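You operate a simulated robot arm through the tools that you are given. There is no shell and no other tool. Be economical: measure what you need, move in short steps, check, and stop when the job is done.

The job below is to be done with a simulated two-armed robot. You get a single attempt, and the scene is never put back.

TASK
Wire-brush the rust off the thick threaded rod, then paste the bare patch from the white pot.
Fine: hold the pot with one hand to draw its lid; the orange wire brush and the green paste brush both go back and the lid ends on. Set down upright: orange wire brush, green paste brush. A coat counts when it lies all over at full strength: go over it till it gets no stronger. What is to be rubbed or washed off counts as gone when no trace of it is left.
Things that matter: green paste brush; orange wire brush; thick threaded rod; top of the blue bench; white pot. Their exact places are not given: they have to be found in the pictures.

Only the result counts: the job must be done as asked and must still hold three seconds after the hand-in. Knocking over, shifting, dropping, spilling or breaking anything else fails it. Lids that push on must go on centred and level and be pressed home; caps that screw on are set level and turned clockwise until they are tight.

THE ROBOT
Two 6-joint arms with two-finger parallel grippers on one trunk, on a base that drives. Base frame: it is fixed to the floor where the robot stands at the start and does not move with it; the origin is under the middle of the robot, x ahead of it, y to its left, z up; the surface under the hand at the start is at about z = 85. Readings come in cm, degrees, newtons and seconds.
The left shoulder is at the start at [28, 18.5, 108], the right one opposite. With the tool pointing down near the work surface each hand reaches from about 56 to 94 cm from the robot's upright axis, wherever it stands, measured 20 degrees to its own side. Places, roughly: thick threaded rod [60, -20, 90]; top of the blue bench [70, -70, 80]. Payload 1.57 kg a hand.
Tool frame (each hand has its own): the origin (TCP) lies between the finger pads and is the grasp point; the fingertips stand 3 cm ahead of it; z points along the fingers, y is the line along which they close. Largest opening 8 cm; finger width 1.7, thickness 1.2; the body of the gripper, 4 by 8.2 cm, starts 8 cm behind the TCP.
Orientation is told as [roll, pitch, yaw] about the base's x, y, z axes, in that order, counted from this pose: with the fingers straight down and closing along the base's y, the tool's x points along the base's -x, its y along +y and its z along -z.

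THE INTERFACE
- The arms move only by the tool jog_arm. It takes "left_rows", "right_rows" or both (then of equal length, played together; a hand with none holds still); each is text: rows parted by semicolons, each of 7 numbers parted by spaces: the turn, a rotation vector about the base's x, y, z in units of 5 degrees (1.0 is 5 degrees), then the shift along the base's x, y, z in units of 20 mm (1.0 is 20 mm), then the opening in per cent of the stroke, from 0 (shut) to 100 (fully open). In form: ax ay az dx dy dz fingers; .... A call has 1 to 8 rows; each row shifts and turns the commanded pose from where the row before left it. A call with a number of a shift or a turn outside -1 to 1 is refused whole. Each row takes 0.2 s and may step no farther than 5 cm and 8.6 degrees from the row before; otherwise, or with a gripper value out of range, the whole call is refused. Where a pose cannot be reached the arm comes as near as it can. A force on the tool above 40 N (or 10 N above the force at the start of the call, whichever is more), or a blocked arm, ends the call early, and 0.2 s more pass. The fingers move at their own pace (about 15.3 cm/s each) and stop on an object; they squeeze with about 33 N. The grip force told is the motor's: it shows also when the fingers shut on nothing. Time passes only in rows, and 0.2 s behind the last, so rows that do not move let the fingers close. The reply holds the time, the measured pose of the TCP, the force on the tool along the base axes, the opening and the grip force, in the units named above and with some noise, with the torque about the TCP (base axes, N m) and any sound that the robot's microphone picked up, and new pictures: "pictures" is both (left out), scene, wrist or none (wrist: the cameras of the hands that moved).
- Cameras (640 x 400 px; columns grow to the right, rows downward): "scene" is now at [22.1, -4.85, 152.17]; the picture's right is [-0.68, -0.73, 0.00], its down [-0.60, 0.56, -0.57] and it looks along [0.42, -0.39, -0.82] (base axes); focal length 239 px, centre (320, 200). "left" rides on the left gripper at [7.2, 0.7, -12.2] in its tool frame; the picture's right is [-0.09, 1.00, 0.00], its down [-0.84, -0.08, -0.54] and it looks along [-0.54, -0.05, 0.84] (tool axes); focal length 238 px, centre (320, 200). "right" rides on the right gripper at [7.2, -0.7, -12.2] in its tool frame; the picture's right is [0.09, 1.00, 0.00], its down [-0.84, 0.08, -0.54] and it looks along [-0.54, 0.05, 0.84] (tool axes); focal length 238 px, centre (320, 200).
- move_column(by): slides the trunk up (or, below 0, down) by that many cm; the arms and the scene camera ride with it, the base frame stays. It gives what a move gives, with no picture.
- base_move(legs): drives the robot by 1 to 6 legs, each [ahead, turn to the left] in cm and degrees, along the robot's own axes; the way and the turn of a leg run together, so that a leg with both is an arc; at most 150 cm and 180 degrees a leg. The arms and the cameras ride along, it lands a little off, and it stops where it bumps. It gives what a move gives, and a new picture of the scene camera.
- aim_head(pan, tilt): turns the head with the scene camera to pan (to the left, within 86 degrees either way) and tilt (down, from -29 to 69), counted from straight ahead of the robot. It gives what a move gives, and a new picture of the scene camera.
- point_at(camera, pixels): there is no depth. For up to 12 entries [column, row, z] of the newest picture of that camera ("zoom" is the newest enlarged one), the place [x, y] in the base frame at which the ray of that pixel passes the height z, good to about 0.2 cm, but the place of the scene camera against the robot may be out by one fixed shift of up to 1.8 cm in any direction. It takes no simulated time.
- close_up(camera, box): a new picture of the part [left, top, right, bottom] of that camera's present view, enlarged. It takes no simulated time.
- hand_in(): hands the job in; it is judged then, once.

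Keep the steps short. Do not move on a guess: measure, check each grasp and each placing, and mend mistakes. In all there are 80 turns and 260 pictures (those below and enlarged ones count). Leave the grippers open and the arms clear of the work at the hand-in unless told otherwise, and finish with a single line.

The tools are called as a command line: name --argument value ..., lists and objects as JSON in quotes. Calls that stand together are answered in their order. jog_arm: Moves the arms, as the interface text tells. Its arguments: {"type":"object","properties":{"left_rows":{"type":"string"},"right_rows":{"type":"string"},"pictures":{"type":"string","enum":["both","scene","wrist","none"]}},"required":[]} The other tools are called the same way: move_column (by) slides the trunk up or down; base_move (legs) drives the base; aim_head (pan, tilt) turns the head that bears the scene camera; point_at (camera, pixels) gives the place at which the rays of pixels pass given heights; close_up (camera, box) takes an enlarged picture of a part of a camera's view; hand_in () hands the job in.

At the start:

```text
t: 0.0
left_eef_pos: [60.82, -2.85, 123.22]
left_orientation: [0.0, -0.1, 0.0]
left_ft_force: [0.5, 0.0, 0.7]
left_ft_torque: [0.0, 0.03, 0.0]
left_finger_gap: 8.0
left_grip_force: 0.1
right_eef_pos: [36.57, -44.97, 124.88]
right_orientation: [0.0, 0.0, -0.1]
right_ft_force: [0.4, 0.0, 0.3]
right_ft_torque: [0.03, -0.01, -0.01]
right_finger_gap: 7.99
right_grip_force: 0.1
trunk travel left (down, up): [-77.5, 21.5]
robot x, y, heading: [0.08, 0.28, -0.1]
head pan, tilt: [-42.7, 55.4]
```

scene: 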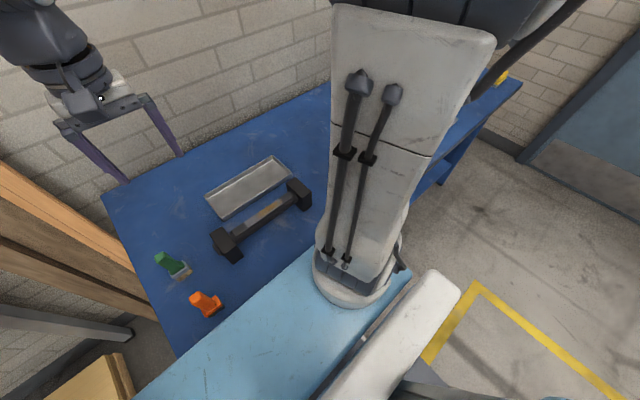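
right: 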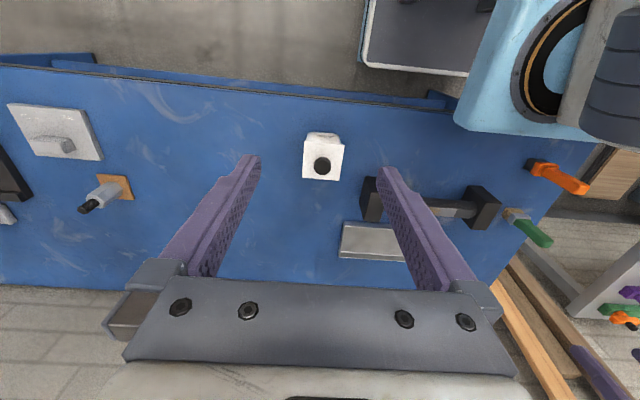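
left: 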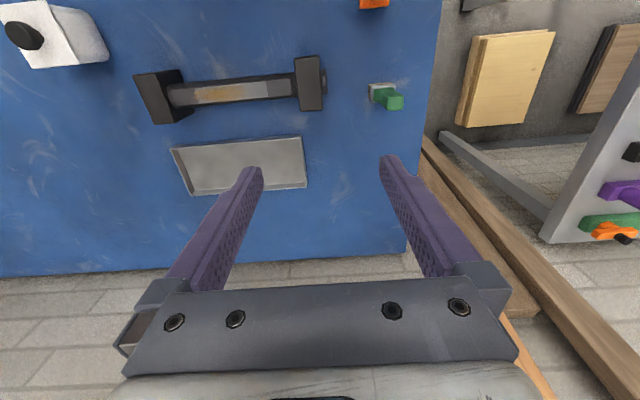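

I'll start by looking closely: rod with rusty patch in the left view near (235,95), pot at about (50,35), brushes at the right of that view.

close_up --camera "left" --box '[0, 0, 440, 275]'

close_up --camera "right" --box '[280, 100, 620, 312]'

close_up --camera "scene" --box '[100, 140, 340, 340]'

point_at --camera "left" --pixels '[[185, 95, 90], [295, 85, 90], [235, 93, 90], [372, 95, 85], [395, 100, 90], [25, 35, 95], [240, 165, 85]]'

point_at --camera "right" --pixels '[[322, 165, 92], [322, 140, 85], [540, 168, 85], [575, 185, 95], [510, 215, 85], [540, 238, 95]]'

```text
1.45 times, centred on (220, 138) of left
```

zoom: 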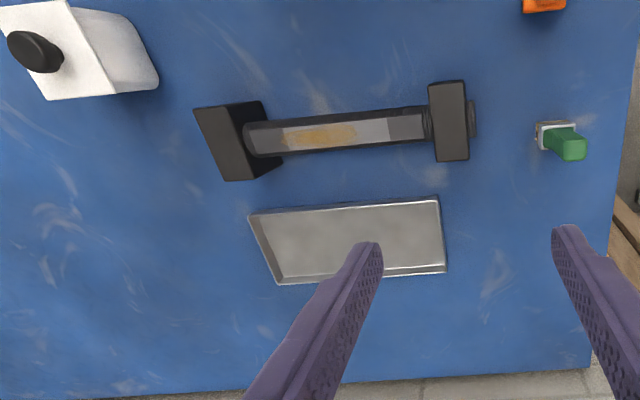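

```text
1.88 times, centred on (450, 206) of right
```

zoom: 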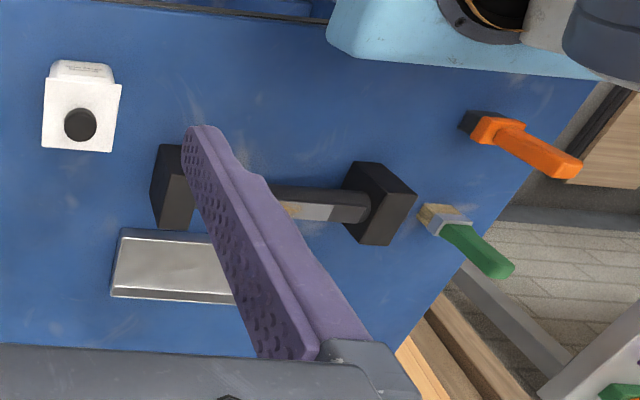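

```text
2.00 times, centred on (220, 240) of scene
```

zoom: 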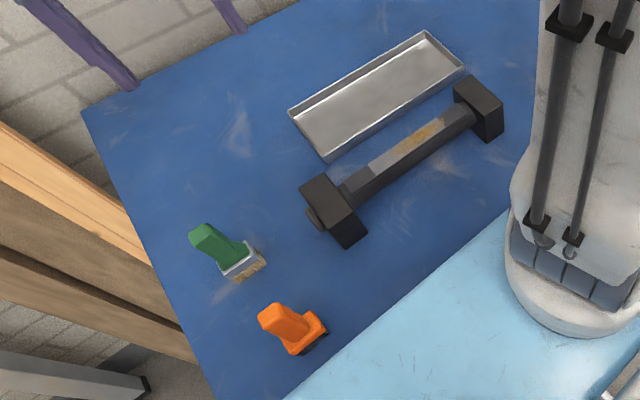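

```text
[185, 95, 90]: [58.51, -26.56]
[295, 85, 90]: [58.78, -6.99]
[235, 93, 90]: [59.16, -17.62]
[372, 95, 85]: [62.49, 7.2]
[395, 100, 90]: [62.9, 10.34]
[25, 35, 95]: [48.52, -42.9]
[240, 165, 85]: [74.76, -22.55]
```

```text
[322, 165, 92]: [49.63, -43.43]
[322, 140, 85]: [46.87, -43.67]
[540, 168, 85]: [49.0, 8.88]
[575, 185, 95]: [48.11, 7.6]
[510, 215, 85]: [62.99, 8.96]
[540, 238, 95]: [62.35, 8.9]
```

Before moving the base I check what lies around the robot.

aim_head --pan 86 --tilt 35

aim_head --pan -86 --tilt 35

aim_head --pan -20 --tilt 60

```text
t: 2.1
left_eef_pos: [60.97, -2.79, 123.23]
left_orientation: [0.1, 0.0, 0.0]
left_ft_force: [0.4, -0.1, -0.3]
left_ft_torque: [-0.02, 0.02, 0.01]
left_finger_gap: 8.01
left_grip_force: 0.1
right_eef_pos: [36.45, -45.01, 124.86]
right_orientation: [0.0, 0.0, -0.1]
right_ft_force: [-0.4, 0.3, 0.0]
right_ft_torque: [0.0, 0.03, -0.01]
right_finger_gap: 8.02
right_grip_force: 0.2
trunk travel left (down, up): [-77.5, 21.5]
robot x, y, heading: [0.12, 0.14, -0.0]
head pan, tilt: [85.9, 35.0]
```

scene: 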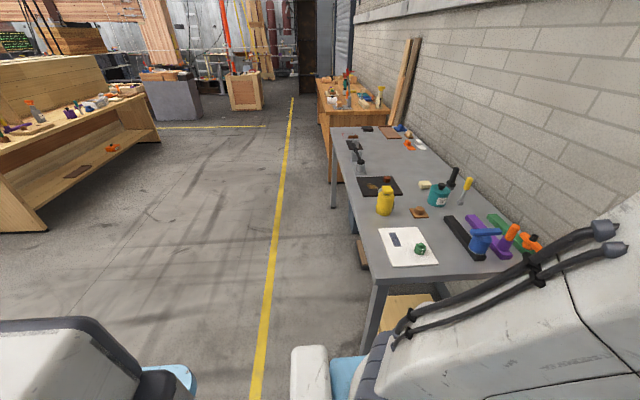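

```text
t: 4.7
left_eef_pos: [60.75, -2.91, 123.21]
left_orientation: [0.1, 0.0, -0.1]
left_ft_force: [-0.5, 0.5, -0.2]
left_ft_torque: [0.01, 0.02, 0.03]
left_finger_gap: 8.01
left_grip_force: 0.1
right_eef_pos: [36.43, -44.97, 124.74]
right_orientation: [0.0, 0.0, -0.1]
right_ft_force: [-0.2, 0.1, 0.4]
right_ft_torque: [-0.04, -0.01, 0.0]
right_finger_gap: 7.97
right_grip_force: 0.0
trunk travel left (down, up): [-77.5, 21.5]
robot x, y, heading: [-0.26, -0.06, -0.3]
head pan, tilt: [-85.9, 35.0]
```

scene: 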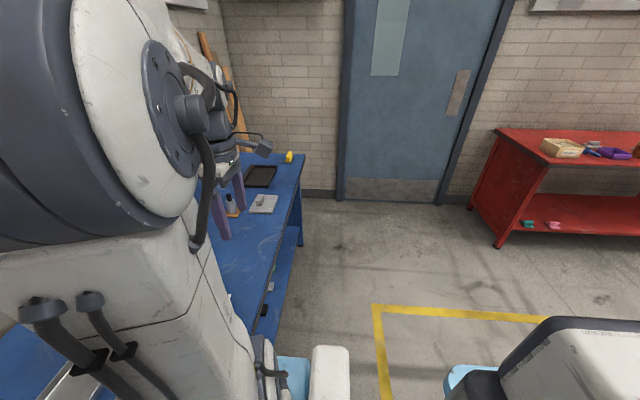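

```text
t: 6.1
left_eef_pos: [60.76, -2.92, 123.23]
left_orientation: [0.0, 0.0, -0.2]
left_ft_force: [0.8, 0.9, 0.1]
left_ft_torque: [-0.01, -0.01, 0.01]
left_finger_gap: 8.04
left_grip_force: 0.1
right_eef_pos: [36.56, -44.95, 124.73]
right_orientation: [0.0, 0.0, -0.1]
right_ft_force: [0.5, 0.1, -0.2]
right_ft_torque: [0.01, -0.03, 0.02]
right_finger_gap: 7.99
right_grip_force: 0.0
trunk travel left (down, up): [-77.5, 21.5]
robot x, y, heading: [0.15, -0.16, 0.1]
head pan, tilt: [-20.0, 60.0]
```

scene: 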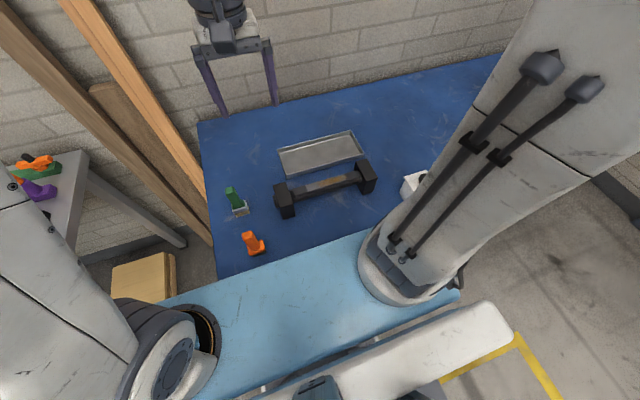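

Free floor behind. I back off so the robot stands about 19 cm back and 16 cm to the right, putting brushes in the left hand's zone and the pot in the right's.

base_move --legs '[[0, 40], [-25, 0], [0, -40]]'

```text
t: 11.6
left_eef_pos: [41.46, -19.67, 123.26]
left_orientation: [0.0, 0.0, -1.0]
left_ft_force: [-0.6, -0.1, -0.5]
left_ft_torque: [0.0, -0.02, -0.02]
left_finger_gap: 8.0
left_grip_force: 0.1
right_eef_pos: [16.45, -61.44, 124.8]
right_orientation: [0.0, 0.1, -0.9]
right_ft_force: [-0.2, 0.3, 0.3]
right_ft_torque: [0.0, -0.03, 0.01]
right_finger_gap: 7.99
right_grip_force: 0.1
trunk travel left (down, up): [-77.5, 21.5]
robot x, y, heading: [-19.74, -15.93, -1.1]
head pan, tilt: [-20.0, 60.0]
```

scene: 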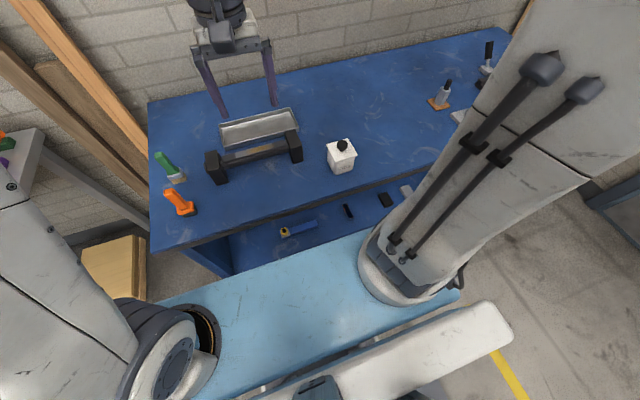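

Better view. Close-ups of the pot, rod and brushes, while the left hand heads toward the orange brush.

close_up --camera "scene" --box '[140, 100, 380, 250]'

close_up --camera "scene" --box '[300, 120, 380, 190]'

jog_arm --left_rows "0 0 0.2 0 1 0 100;0 0 0 0 1 0 100;0 0 0 0 1 0 100;0 0 0 0 1 0 100;0 0 0 0 1 0 100;0 0 0 0 1 0 100;0 0 0 0 1 0 100;0 0 0 0 1 0 100" --pictures "wrist"

```text
2.67 times, centred on (260, 175) of scene
```

zoom: 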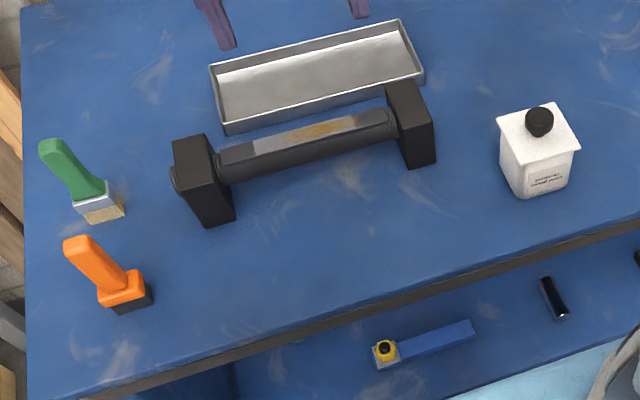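

```text
5.71 times, centred on (340, 155) of scene
```

zoom: 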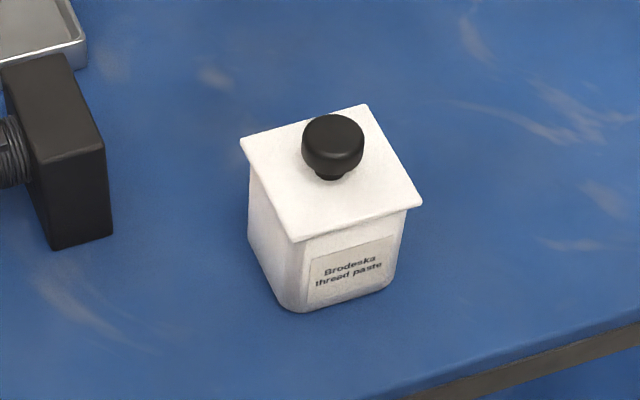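

```text
t: 13.4
left_eef_pos: [41.25, -3.52, 123.23]
left_orientation: [0.0, 0.0, 0.0]
left_ft_force: [0.2, 0.5, -0.2]
left_ft_torque: [0.01, -0.03, 0.02]
left_finger_gap: 8.0
left_grip_force: 0.0
right_eef_pos: [16.53, -61.45, 124.8]
right_orientation: [0.0, 0.0, -0.9]
right_ft_force: [0.1, -0.5, -0.3]
right_ft_torque: [-0.01, -0.05, 0.0]
right_finger_gap: 7.99
right_grip_force: 0.2
trunk travel left (down, up): [-77.5, 21.5]
robot x, y, heading: [-19.36, -15.8, -0.8]
head pan, tilt: [-20.0, 60.0]
```

left: 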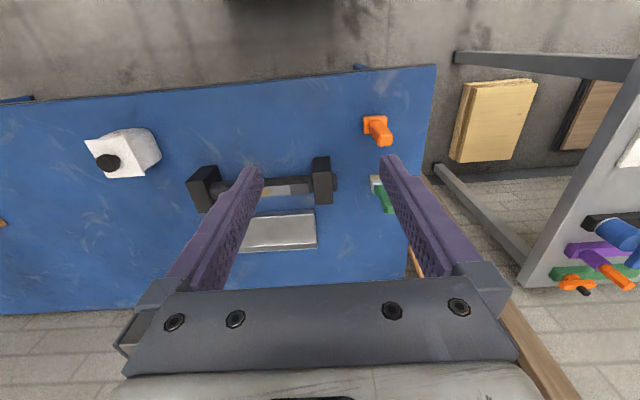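

Lid is a push-on square with a knob. Move the left hand closer over the orange brush (seen near (376,130)).

jog_arm --left_rows "0 0 0 0 1 0 100;0 0 0 0 1 -0.5 100;0 0 0 0 1 -1 100;0 0 0 0 1 -1 100;0 0 0 0 1 -1 100;0 0 0 0 0.5 -1 100;0 0 0 0 0 0 100" --pictures "wrist"

```text
t: 15.0
left_eef_pos: [41.37, 7.27, 114.08]
left_orientation: [0.1, 0.0, 0.1]
left_ft_force: [0.7, 0.6, 0.3]
left_ft_torque: [0.0, -0.01, 0.03]
left_finger_gap: 8.0
left_grip_force: 0.1
right_eef_pos: [16.59, -61.52, 124.82]
right_orientation: [0.1, 0.0, -0.9]
right_ft_force: [-0.8, -0.1, 0.6]
right_ft_torque: [0.03, -0.02, 0.01]
right_finger_gap: 7.99
right_grip_force: 0.0
trunk travel left (down, up): [-77.5, 21.5]
robot x, y, heading: [-19.4, -15.66, -0.9]
head pan, tilt: [-20.0, 60.0]
```

left: 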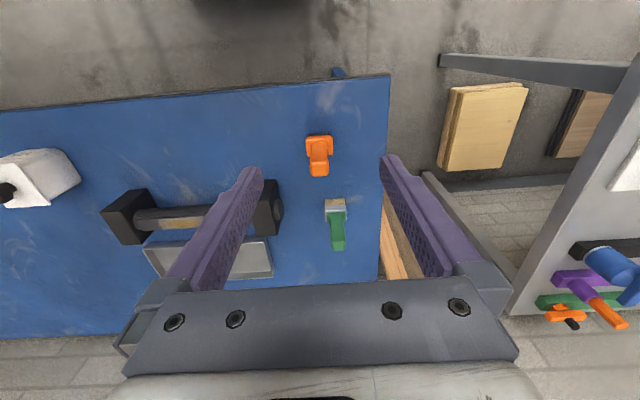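

close_up --camera "left" --box '[260, 120, 380, 260]'

point_at --camera "left" --pixels '[[320, 170, 95], [320, 170, 92], [306, 140, 85], [319, 136, 85], [333, 137, 85], [338, 245, 95], [336, 202, 85], [270, 210, 90], [388, 90, 85], [388, 90, 80]]'

point_at --camera "scene" --pixels '[[168, 193, 95], [196, 214, 85], [184, 217, 85], [342, 145, 95], [340, 172, 85], [160, 156, 95], [180, 182, 85]]'

```text
2.86 times, centred on (320, 190) of left
```

zoom: 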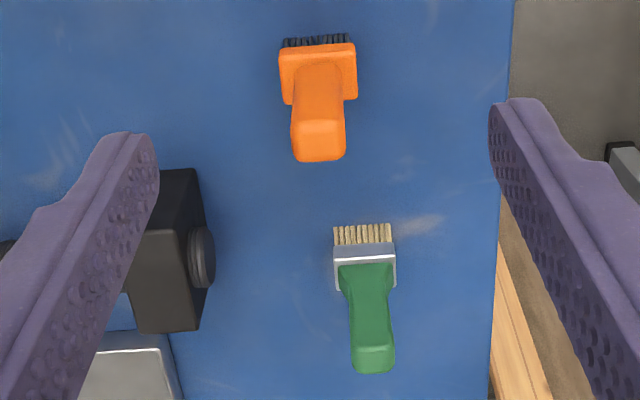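

```text
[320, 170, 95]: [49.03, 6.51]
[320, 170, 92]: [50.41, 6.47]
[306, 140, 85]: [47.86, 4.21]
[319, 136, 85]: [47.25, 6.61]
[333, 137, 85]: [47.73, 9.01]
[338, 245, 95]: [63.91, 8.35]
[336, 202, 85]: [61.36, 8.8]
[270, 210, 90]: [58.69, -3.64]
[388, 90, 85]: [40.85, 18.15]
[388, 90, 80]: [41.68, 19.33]
```

```text
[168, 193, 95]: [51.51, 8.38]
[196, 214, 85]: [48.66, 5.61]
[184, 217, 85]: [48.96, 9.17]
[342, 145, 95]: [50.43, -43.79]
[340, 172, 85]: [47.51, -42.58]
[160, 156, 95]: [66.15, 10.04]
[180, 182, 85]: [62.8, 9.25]
```

point_at --camera "left" --pixels '[[325, 205, 85], [325, 205, 80], [325, 199, 85], [325, 199, 80], [307, 133, 85], [331, 132, 85], [307, 133, 80], [331, 132, 80], [310, 170, 96], [328, 170, 96], [319, 175, 96]]'

jog_arm --left_rows "0 0 0 0 0 -0.5 100;0 0 0 0.5 0 -0.5 100;0 0 0 0.5 0 -0.5 100;0 0 0 0 0 0 100" --pictures "wrist"

```text
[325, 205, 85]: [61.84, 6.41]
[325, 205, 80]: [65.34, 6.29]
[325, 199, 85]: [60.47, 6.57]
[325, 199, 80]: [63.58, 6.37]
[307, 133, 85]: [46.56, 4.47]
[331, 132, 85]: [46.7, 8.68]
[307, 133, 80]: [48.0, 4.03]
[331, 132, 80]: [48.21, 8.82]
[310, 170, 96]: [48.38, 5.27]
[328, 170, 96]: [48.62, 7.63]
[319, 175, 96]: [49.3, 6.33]
```

```text
t: 16.0
left_eef_pos: [43.49, 7.31, 111.28]
left_orientation: [0.1, 0.0, 0.1]
left_ft_force: [0.3, -0.4, 0.4]
left_ft_torque: [0.01, 0.03, 0.03]
left_finger_gap: 8.02
left_grip_force: 0.0
right_eef_pos: [16.53, -61.44, 124.87]
right_orientation: [0.0, 0.0, -0.9]
right_ft_force: [0.3, -0.2, 0.0]
right_ft_torque: [0.03, -0.02, 0.01]
right_finger_gap: 8.0
right_grip_force: 0.0
trunk travel left (down, up): [-77.5, 21.5]
robot x, y, heading: [-19.26, -16.06, -1.0]
head pan, tilt: [-20.0, 60.0]
```

left: 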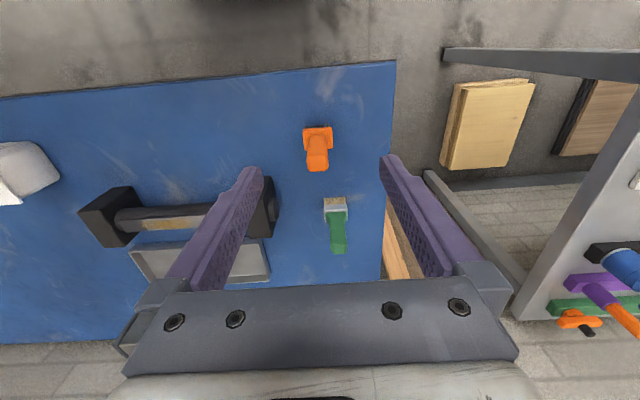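

close_up --camera "left" --box '[280, 110, 360, 160]'

close_up --camera "left" --box '[280, 150, 360, 200]'

close_up --camera "scene" --box '[140, 140, 220, 230]'

```text
8.00 times, centred on (320, 135) of left
```

zoom: 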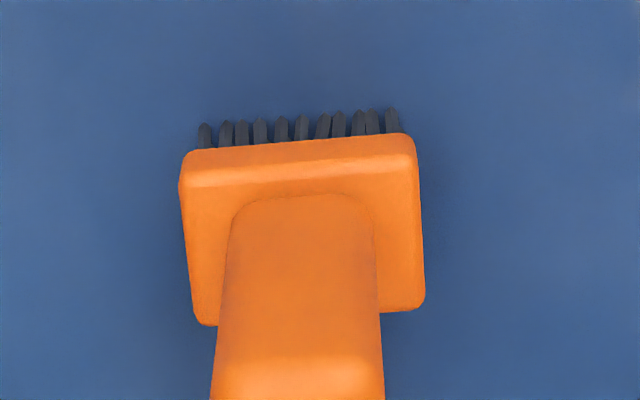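

```text
8.00 times, centred on (320, 175) of left
```

zoom: 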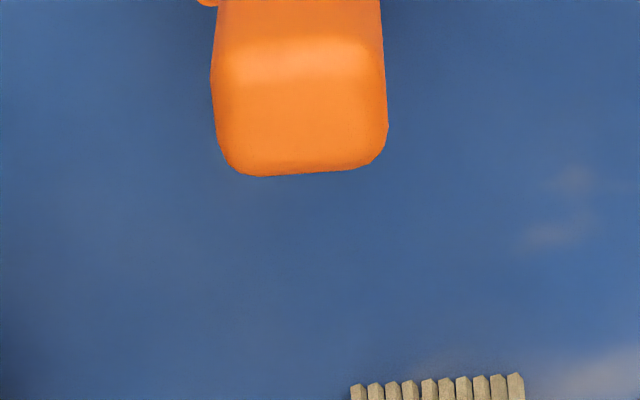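

```text
4.44 times, centred on (180, 185) of scene
```

zoom: 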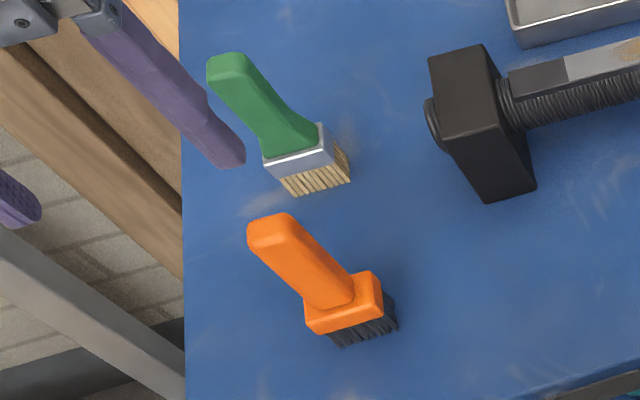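

point_at --camera "left" --pixels '[[305.6, 125.2, 85], [329, 123.6, 85], [305.6, 125.2, 80], [329, 123.6, 80], [307, 165, 96], [328, 165, 96], [318, 171.5, 96], [318, 171.5, 91], [304, 131, 87], [332, 130, 87], [305, 150, 87], [333, 149, 87]]'

point_at --camera "scene" --pixels '[[214.5, 218, 85], [229, 213, 85], [214.5, 218, 80], [229, 213, 80], [200, 193, 96], [200, 193, 91]]'

```text
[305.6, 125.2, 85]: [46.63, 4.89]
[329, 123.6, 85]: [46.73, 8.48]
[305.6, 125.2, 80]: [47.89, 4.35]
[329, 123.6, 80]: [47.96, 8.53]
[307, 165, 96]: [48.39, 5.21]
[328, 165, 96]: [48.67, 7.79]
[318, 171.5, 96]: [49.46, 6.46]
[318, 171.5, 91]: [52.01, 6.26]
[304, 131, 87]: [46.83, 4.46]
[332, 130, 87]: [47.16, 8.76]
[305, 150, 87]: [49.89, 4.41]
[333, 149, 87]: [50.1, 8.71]
```

```text
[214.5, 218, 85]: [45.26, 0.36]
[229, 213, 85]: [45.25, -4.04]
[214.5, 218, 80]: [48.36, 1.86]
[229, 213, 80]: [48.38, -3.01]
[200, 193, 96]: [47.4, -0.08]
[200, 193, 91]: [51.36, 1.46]
```

Bench is at z≈85; the orange handle is upright at about (48.5, 6.5), top z≈96. Move above it and descend, checking.

jog_arm --left_rows "0 0 0 1 -0.2 -0.5 100;0 0 0 1 -0.2 -1 100;0 0 0 0.5 0 -1 100;0 0 0 0 0 -1 100;0 0 0 0 0 -1 100;0 0 0 0 0 0 100" --pictures "both"

```text
t: 17.4
left_eef_pos: [48.45, 6.58, 102.17]
left_orientation: [0.1, -0.1, 0.1]
left_ft_force: [1.0, -0.2, -0.2]
left_ft_torque: [0.0, 0.03, 0.02]
left_finger_gap: 8.03
left_grip_force: 0.2
right_eef_pos: [16.45, -61.53, 124.8]
right_orientation: [-0.1, 0.1, -0.8]
right_ft_force: [0.7, 1.0, 0.2]
right_ft_torque: [0.04, 0.01, 0.0]
right_finger_gap: 7.99
right_grip_force: 0.2
trunk travel left (down, up): [-77.5, 21.5]
robot x, y, heading: [-19.51, -15.77, -0.6]
head pan, tilt: [-20.0, 60.0]
```

scene: 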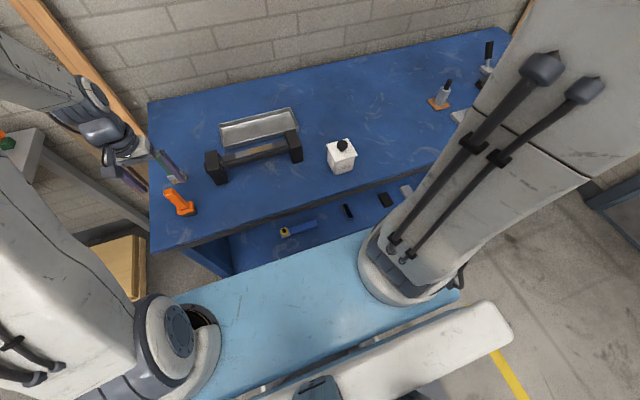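
left: 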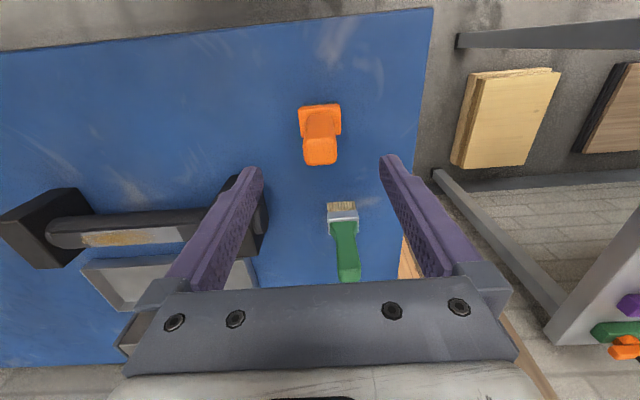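

Handle sits centrally between the fingers. Descend to z≈93 and close.

jog_arm --left_rows "0 0 0 0 0 -1 100;0 0 0 0 0 -1 100;0 0 0 0 0 -1 100;0 0 0 0 0 -1 100;0 0 0 0 0 -0.5 100;0 0 0 0 0 0 0;0 0 0 0 0 0 0;0 0 0 0 0 0 0" --pictures "wrist"

```text
t: 19.2
left_eef_pos: [48.39, 6.54, 93.23]
left_orientation: [0.0, 0.0, 0.0]
left_ft_force: [1.0, -0.3, 0.1]
left_ft_torque: [0.0, -0.04, 0.02]
left_finger_gap: 2.58
left_grip_force: 32.8
right_eef_pos: [16.61, -61.58, 124.75]
right_orientation: [0.0, 0.0, -0.9]
right_ft_force: [-0.4, 0.1, 0.1]
right_ft_torque: [0.01, 0.02, -0.01]
right_finger_gap: 8.01
right_grip_force: 0.0
trunk travel left (down, up): [-77.5, 21.5]
robot x, y, heading: [-19.44, -16.12, -1.0]
head pan, tilt: [-20.0, 60.0]
```

left: 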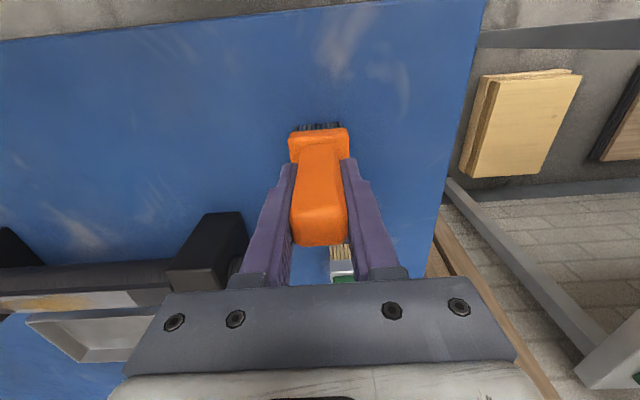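

Gripped (gap 2.58). Lift and move toward the rod, staying short of it to see it well.

jog_arm --left_rows "0 0 0 0 0 0.5 0;0 0 0 0 0 1 0;0 0 0 0 0 1 0;0 0 0 0 0 1 0;0 0 0 0 0 1 0;0 0 0 0 0 1 0;0 0 0 0 0 1 0;0 0 0 0 0 1 0" --pictures "wrist"

jog_arm --left_rows "0 0 0 0 -1 0 0;0 0 0 0 -1 0 0;0 0 0 0 -1 0 0;0 0 0 0 -1 0 0;0 0 0 0 -1 0 0;0 0 0 0 -1 0 0;0 0 0 0 -1 0 0;0 0 0 0 -1 0 0" --pictures "none"

jog_arm --left_rows "0 0 0 0 -1 0 0;0 0 0 0 -1 0 0;0 0 0 0 -1 0 0;0 0 0 0 -1 0 0;0 0 0 0 0 0 0" --pictures "both"

```text
t: 21.0
left_eef_pos: [48.47, 6.57, 108.17]
left_orientation: [0.1, 0.1, 0.1]
left_ft_force: [-0.5, 0.2, -0.8]
left_ft_torque: [0.0, -0.05, 0.06]
left_finger_gap: 2.59
left_grip_force: 32.7
right_eef_pos: [16.41, -61.57, 124.84]
right_orientation: [0.0, -0.1, -0.9]
right_ft_force: [0.0, 0.1, 1.0]
right_ft_torque: [0.02, -0.01, -0.02]
right_finger_gap: 8.01
right_grip_force: 0.0
trunk travel left (down, up): [-77.5, 21.5]
robot x, y, heading: [-19.32, -16.08, -1.1]
head pan, tilt: [-20.0, 60.0]
```

left: 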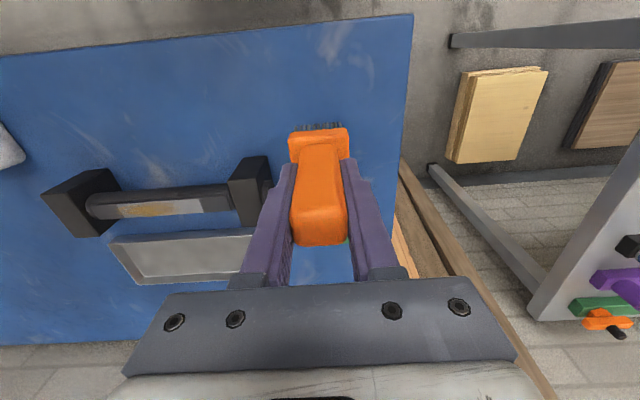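

```text
t: 22.8
left_eef_pos: [48.38, -9.44, 108.22]
left_orientation: [-0.1, 0.0, 0.1]
left_ft_force: [-0.7, -0.5, -1.6]
left_ft_torque: [0.0, -0.02, 0.0]
left_finger_gap: 2.57
left_grip_force: 33.4
right_eef_pos: [16.56, -61.42, 124.73]
right_orientation: [0.0, 0.0, -0.9]
right_ft_force: [0.0, -0.1, 0.7]
right_ft_torque: [-0.01, -0.02, -0.02]
right_finger_gap: 8.02
right_grip_force: 0.0
trunk travel left (down, up): [-77.5, 21.5]
robot x, y, heading: [-19.5, -16.04, -0.8]
head pan, tilt: [-20.0, 60.0]
```

```text
t: 24.0
left_eef_pos: [48.37, -17.59, 108.3]
left_orientation: [0.1, 0.0, 0.1]
left_ft_force: [0.8, -0.9, -1.3]
left_ft_torque: [0.01, -0.01, 0.03]
left_finger_gap: 2.56
left_grip_force: 33.0
right_eef_pos: [16.48, -61.54, 124.79]
right_orientation: [0.1, 0.0, -0.9]
right_ft_force: [1.1, 1.2, -0.5]
right_ft_torque: [-0.01, -0.03, 0.0]
right_finger_gap: 7.99
right_grip_force: 0.1
trunk travel left (down, up): [-77.5, 21.5]
robot x, y, heading: [-19.57, -16.46, -1.2]
head pan, tilt: [-20.0, 60.0]
```

scene: 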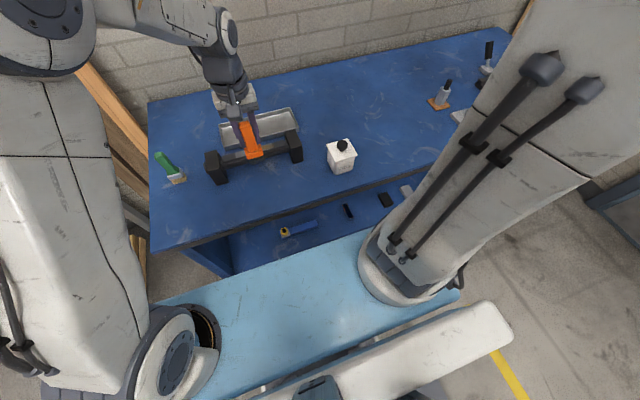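
left: 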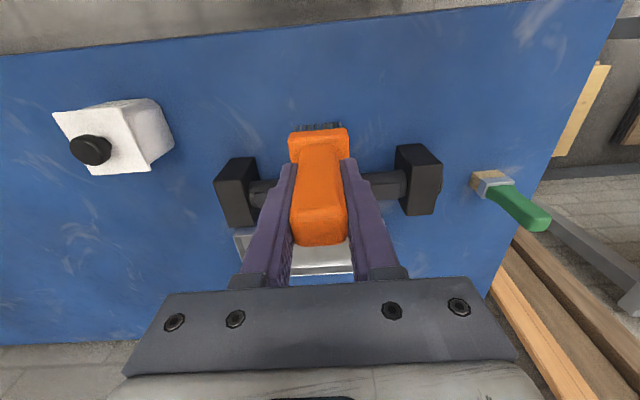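

close_up --camera "left" --box '[200, 110, 460, 272]'

close_up --camera "scene" --box '[190, 90, 320, 200]'

```text
2.46 times, centred on (330, 191) of left
```

zoom: 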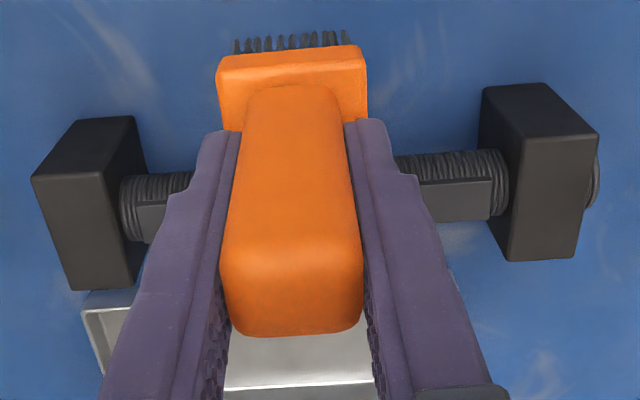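

```text
3.64 times, centred on (255, 145) of scene
```

zoom: 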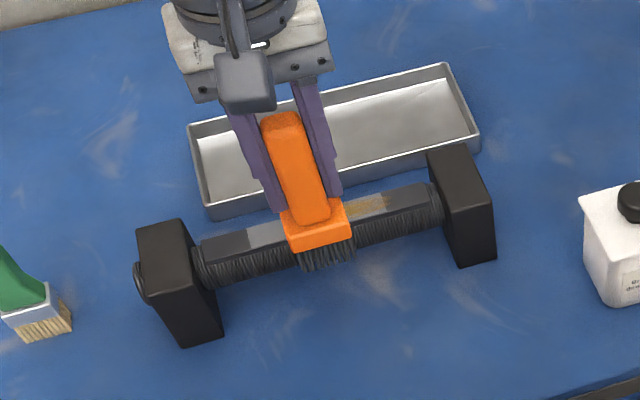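

point_at --camera "left" --pixels '[[400, 191.5, 90], [400, 191.5, 94], [256.5, 202, 90], [256.5, 202, 94], [214, 182, 95], [396, 144, 95], [443, 165, 95], [415, 168, 95], [400, 183.5, 92], [400, 200, 92]]'

point_at --camera "scene" --pixels '[[222.5, 161.7, 90], [222.5, 161.7, 94], [306, 142, 90], [306, 142, 94]]'

```text
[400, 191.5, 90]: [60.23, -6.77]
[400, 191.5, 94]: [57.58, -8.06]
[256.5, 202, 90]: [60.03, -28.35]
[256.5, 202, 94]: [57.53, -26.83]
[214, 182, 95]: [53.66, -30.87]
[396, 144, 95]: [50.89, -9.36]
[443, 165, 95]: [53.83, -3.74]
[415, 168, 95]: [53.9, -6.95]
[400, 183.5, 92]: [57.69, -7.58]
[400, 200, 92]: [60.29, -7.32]
```

```text
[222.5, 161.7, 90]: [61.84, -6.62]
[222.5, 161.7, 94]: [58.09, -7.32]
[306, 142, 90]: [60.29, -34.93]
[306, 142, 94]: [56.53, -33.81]
```

Flat on the rod top at z≈92.4, x≈58.6, rust from y≈-24 to -15.5. Move the brush above and lower slowly.

jog_arm --left_rows "0 0 0 1 0 0 0;0 0 0 1 0 0 0;0 0 0 1 0 0 0;0 0 0 1 0 0 0;0 0 0 1 0 0 0;0 0 0 0.1 0 -1 0;0 0 0 0 0 -1 0;0 0 0 0 0 -1 0" --pictures "none"

jog_arm --left_rows "0 0 0 0 0 -0.25 0;0 0 0 0 0 -0.25 0;0 0 0 0 0 0 0" --pictures "both"

close_up --camera "scene" --box '[190, 100, 320, 190]'

```text
t: 25.8
left_eef_pos: [58.54, -17.46, 102.44]
left_orientation: [0.0, 0.0, 0.0]
left_ft_force: [0.6, 0.8, -0.9]
left_ft_torque: [0.01, -0.01, -0.02]
left_finger_gap: 2.56
left_grip_force: 33.1
right_eef_pos: [16.65, -61.44, 124.82]
right_orientation: [-0.1, 0.0, -1.0]
right_ft_force: [-0.1, 0.5, -0.3]
right_ft_torque: [-0.01, -0.02, 0.01]
right_finger_gap: 8.0
right_grip_force: 0.1
trunk travel left (down, up): [-77.5, 21.5]
robot x, y, heading: [-19.08, -15.83, -0.7]
head pan, tilt: [-20.0, 60.0]
```

```text
t: 26.6
left_eef_pos: [58.53, -17.47, 101.1]
left_orientation: [0.0, 0.0, 0.2]
left_ft_force: [0.7, 0.6, -1.3]
left_ft_torque: [0.0, -0.02, 0.01]
left_finger_gap: 2.55
left_grip_force: 33.1
right_eef_pos: [16.5, -61.37, 124.78]
right_orientation: [-0.1, 0.0, -0.8]
right_ft_force: [0.4, 0.4, -0.2]
right_ft_torque: [0.02, 0.02, 0.0]
right_finger_gap: 7.99
right_grip_force: 0.0
trunk travel left (down, up): [-77.5, 21.5]
robot x, y, heading: [-19.4, -16.06, -0.8]
head pan, tilt: [-20.0, 60.0]
```

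scene: 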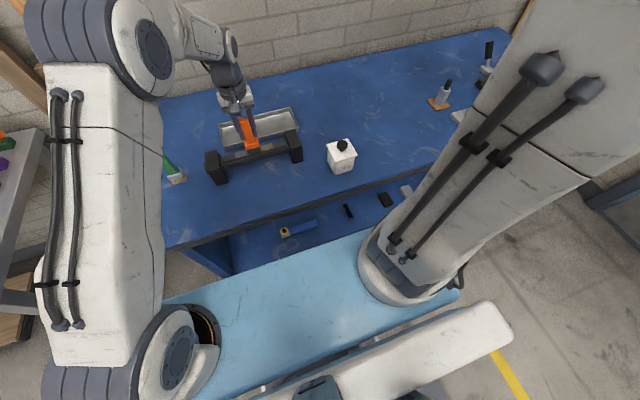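
left: 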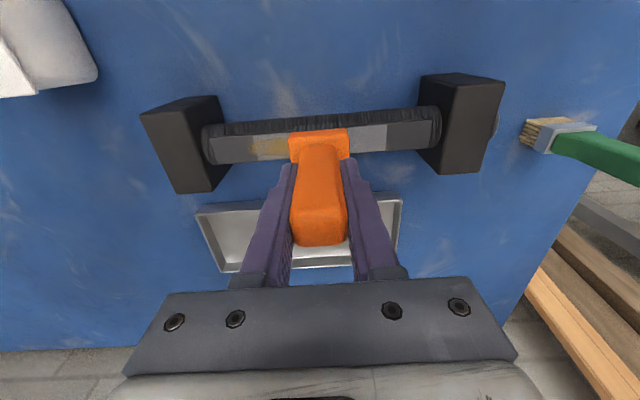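

```text
4.44 times, centred on (255, 145) of scene
```

zoom: 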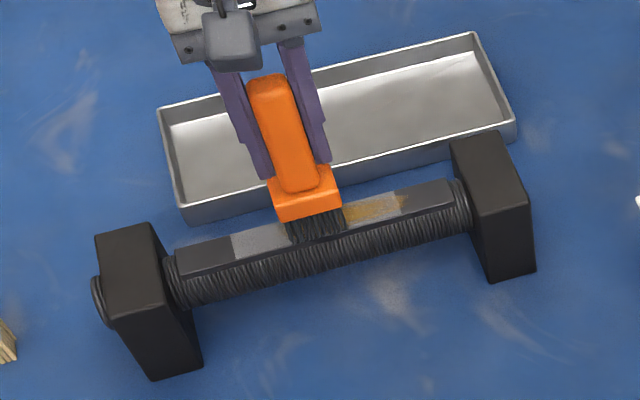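

point_at --camera "left" --pixels '[[212, 151, 92.4], [433, 134, 92.4], [250, 138, 92.4], [250, 159, 92.4], [386, 127, 92.4], [386, 151, 92.4], [251, 150, 92.4], [387, 140, 92.4]]'

close_up --camera "left" --box '[190, 90, 450, 200]'

jog_arm --left_rows "0 0 0 0 0 -0.15 0;0 0 0 0 0 -0.15 0;0 0 0 0 0 0 0" --pictures "none"

```text
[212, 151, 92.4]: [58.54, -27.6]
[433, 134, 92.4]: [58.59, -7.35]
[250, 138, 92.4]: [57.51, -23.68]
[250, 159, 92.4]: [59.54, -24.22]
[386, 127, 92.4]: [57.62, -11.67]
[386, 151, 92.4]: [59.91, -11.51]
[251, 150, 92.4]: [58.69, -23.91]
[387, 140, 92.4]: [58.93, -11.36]
```

```text
2.46 times, centred on (320, 145) of left
```

zoom: 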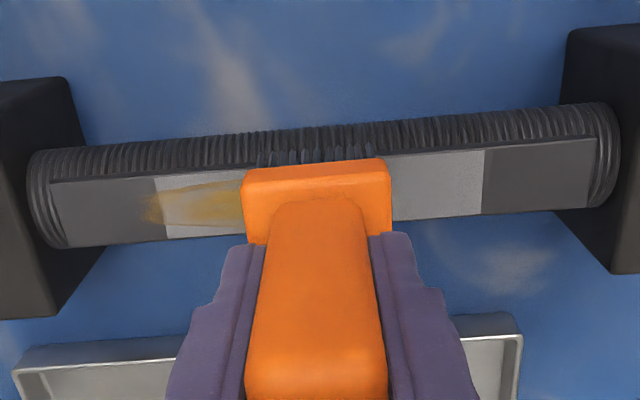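

```text
t: 27.4
left_eef_pos: [58.52, -17.4, 100.54]
left_orientation: [0.0, 0.0, 0.1]
left_ft_force: [0.2, -0.2, -1.4]
left_ft_torque: [0.02, -0.01, 0.03]
left_finger_gap: 2.58
left_grip_force: 33.4
right_eef_pos: [16.5, -61.52, 124.82]
right_orientation: [0.1, 0.1, -0.9]
right_ft_force: [-0.6, 0.6, -0.4]
right_ft_torque: [-0.04, 0.01, -0.02]
right_finger_gap: 7.97
right_grip_force: 0.1
trunk travel left (down, up): [-77.5, 21.5]
robot x, y, heading: [-19.65, -16.05, -1.2]
head pan, tilt: [-20.0, 60.0]
```

No contact yet; lower in small steps.

jog_arm --left_rows "0 0 0 0.1 0 -0.15 0;0 0 0 0 0 -0.15 0;0 0 0 0 0 0 0" --pictures "none"

jog_arm --left_rows "0 0 0 0 0 -0.1 0;0 0 0 0 0 -0.1 0;0 0 0 0 0 0 0" --pictures "none"

close_up --camera "scene" --box '[190, 100, 320, 190]'

```text
t: 28.2
left_eef_pos: [58.91, -17.37, 100.26]
left_orientation: [-0.1, -0.5, 0.1]
left_ft_force: [0.9, 0.9, 26.4]
left_ft_torque: [0.4, -0.01, 0.0]
left_finger_gap: 2.54
left_grip_force: 32.8
right_eef_pos: [16.41, -61.37, 124.82]
right_orientation: [0.0, 0.0, -0.8]
right_ft_force: [0.6, -0.1, -1.1]
right_ft_torque: [0.0, -0.01, -0.03]
right_finger_gap: 8.01
right_grip_force: 0.1
trunk travel left (down, up): [-77.5, 21.5]
robot x, y, heading: [-19.34, -15.79, -0.8]
head pan, tilt: [-20.0, 60.0]
```

```text
t: 29.0
left_eef_pos: [58.85, -17.31, 99.87]
left_orientation: [0.0, -0.2, 0.1]
left_ft_force: [1.6, -0.3, 27.1]
left_ft_torque: [0.15, 0.0, -0.01]
left_finger_gap: 2.57
left_grip_force: 32.6
right_eef_pos: [16.31, -61.36, 124.91]
right_orientation: [0.0, 0.0, -0.9]
right_ft_force: [0.4, 0.3, 0.6]
right_ft_torque: [-0.01, -0.01, -0.03]
right_finger_gap: 7.95
right_grip_force: 0.1
trunk travel left (down, up): [-77.5, 21.5]
robot x, y, heading: [-19.16, -16.04, -0.9]
head pan, tilt: [-20.0, 60.0]
```

```text
4.44 times, centred on (255, 145) of scene
```

zoom: 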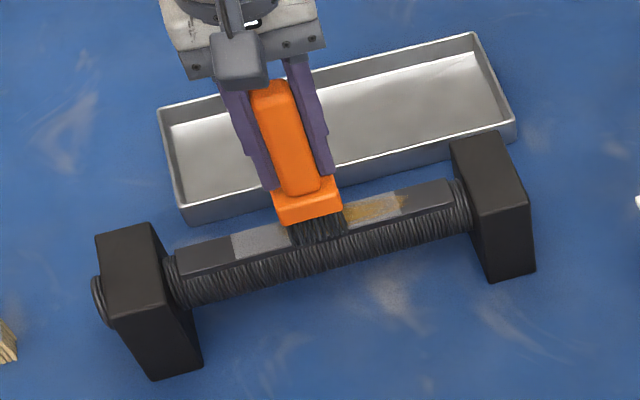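

Contact made (27 N, a bit much). Ease up slightly and check the force.

jog_arm --left_rows "0 0 0 0 0 0.1 0;0 0 0 0 -0.5 0 0;0 0 0 0 -0.5 0 0;0 0 0 0 0 0 0" --pictures "none"

```text
t: 30.0
left_eef_pos: [58.82, -19.23, 99.89]
left_orientation: [0.0, 0.1, 0.0]
left_ft_force: [-1.9, 7.6, 17.7]
left_ft_torque: [0.36, 0.04, 0.04]
left_finger_gap: 2.58
left_grip_force: 32.2
right_eef_pos: [16.44, -61.38, 124.78]
right_orientation: [0.0, 0.0, -1.0]
right_ft_force: [-0.4, -0.1, 0.8]
right_ft_torque: [-0.01, 0.0, -0.03]
right_finger_gap: 8.01
right_grip_force: 0.0
trunk travel left (down, up): [-77.5, 21.5]
robot x, y, heading: [-19.27, -16.13, -1.0]
head pan, tilt: [-20.0, 60.0]
```

jog_arm --left_rows "0 0 0 0 -0.6 0.03 0;0 0 0 0 -0.6 0 0;0 0 0 0 -0.6 0 0;0 0 0 0 0.6 0 0;0 0 0 0 0.6 0 0;0 0 0 0 0.6 0 0;0 0 0 0 0.6 0 0;0 0 0 0 0.6 0 0" --pictures "scene"

jog_arm --left_rows "0 0 0 0 0.6 0 0;0 0 0 0 0.6 0 0;0 0 0 0 0.6 0 0;0 0 0 0 -0.6 0 0;0 0 0 0 -0.6 0 0;0 0 0 0 -0.6 0 0;0 0 0 0 -0.6 0 0;0 0 0 0 -0.6 0 0" --pictures "none"

close_up --camera "scene" --box '[190, 100, 320, 190]'

close_up --camera "left" --box '[190, 90, 450, 200]'

```text
t: 31.8
left_eef_pos: [58.72, -16.88, 99.76]
left_orientation: [0.0, 0.0, 0.0]
left_ft_force: [0.5, -1.8, 4.2]
left_ft_torque: [-0.11, -0.06, -0.03]
left_finger_gap: 2.56
left_grip_force: 33.2
right_eef_pos: [16.42, -61.36, 124.93]
right_orientation: [0.0, 0.1, -0.9]
right_ft_force: [0.3, -0.9, -0.1]
right_ft_torque: [-0.03, 0.0, 0.01]
right_finger_gap: 8.0
right_grip_force: 0.1
trunk travel left (down, up): [-77.5, 21.5]
robot x, y, heading: [-19.56, -15.92, -0.7]
head pan, tilt: [-20.0, 60.0]
```

scene: 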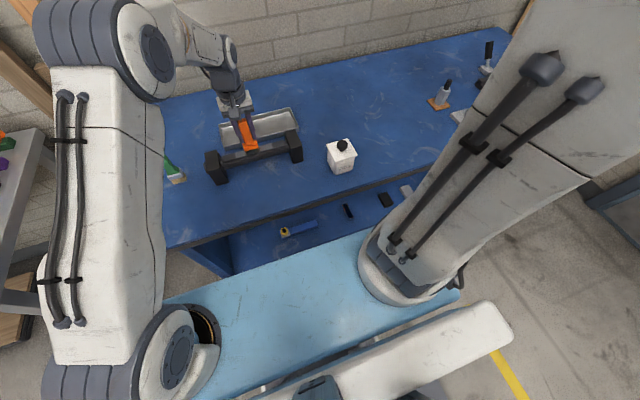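

```text
t: 33.6
left_eef_pos: [58.79, -19.2, 99.95]
left_orientation: [-0.1, -0.1, 0.1]
left_ft_force: [-0.1, 0.7, -2.0]
left_ft_torque: [0.0, -0.03, 0.01]
left_finger_gap: 2.59
left_grip_force: 32.8
right_eef_pos: [16.59, -61.46, 124.85]
right_orientation: [0.1, 0.0, -0.9]
right_ft_force: [0.8, 0.0, 0.5]
right_ft_torque: [-0.01, 0.01, -0.01]
right_finger_gap: 7.99
right_grip_force: 0.1
trunk travel left (down, up): [-77.5, 21.5]
robot x, y, heading: [-19.39, -16.09, -1.0]
head pan, tilt: [-20.0, 60.0]
```

```text
4.44 times, centred on (255, 145) of scene
```

zoom: 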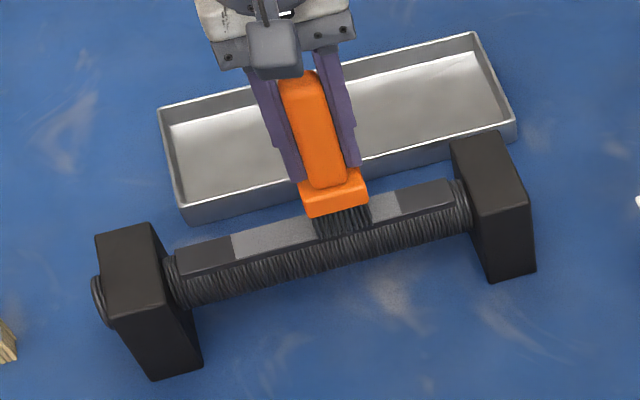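

```text
2.46 times, centred on (320, 145) of left
```

zoom: 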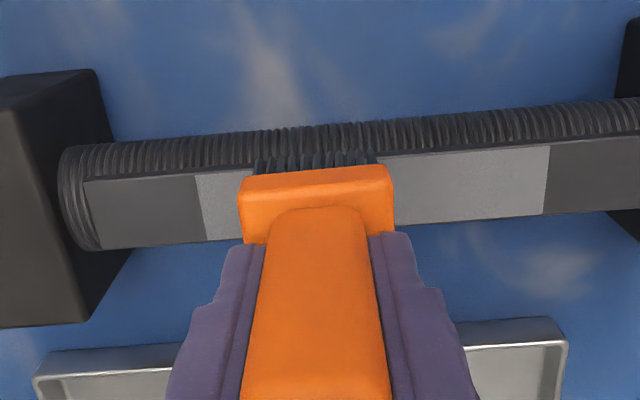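

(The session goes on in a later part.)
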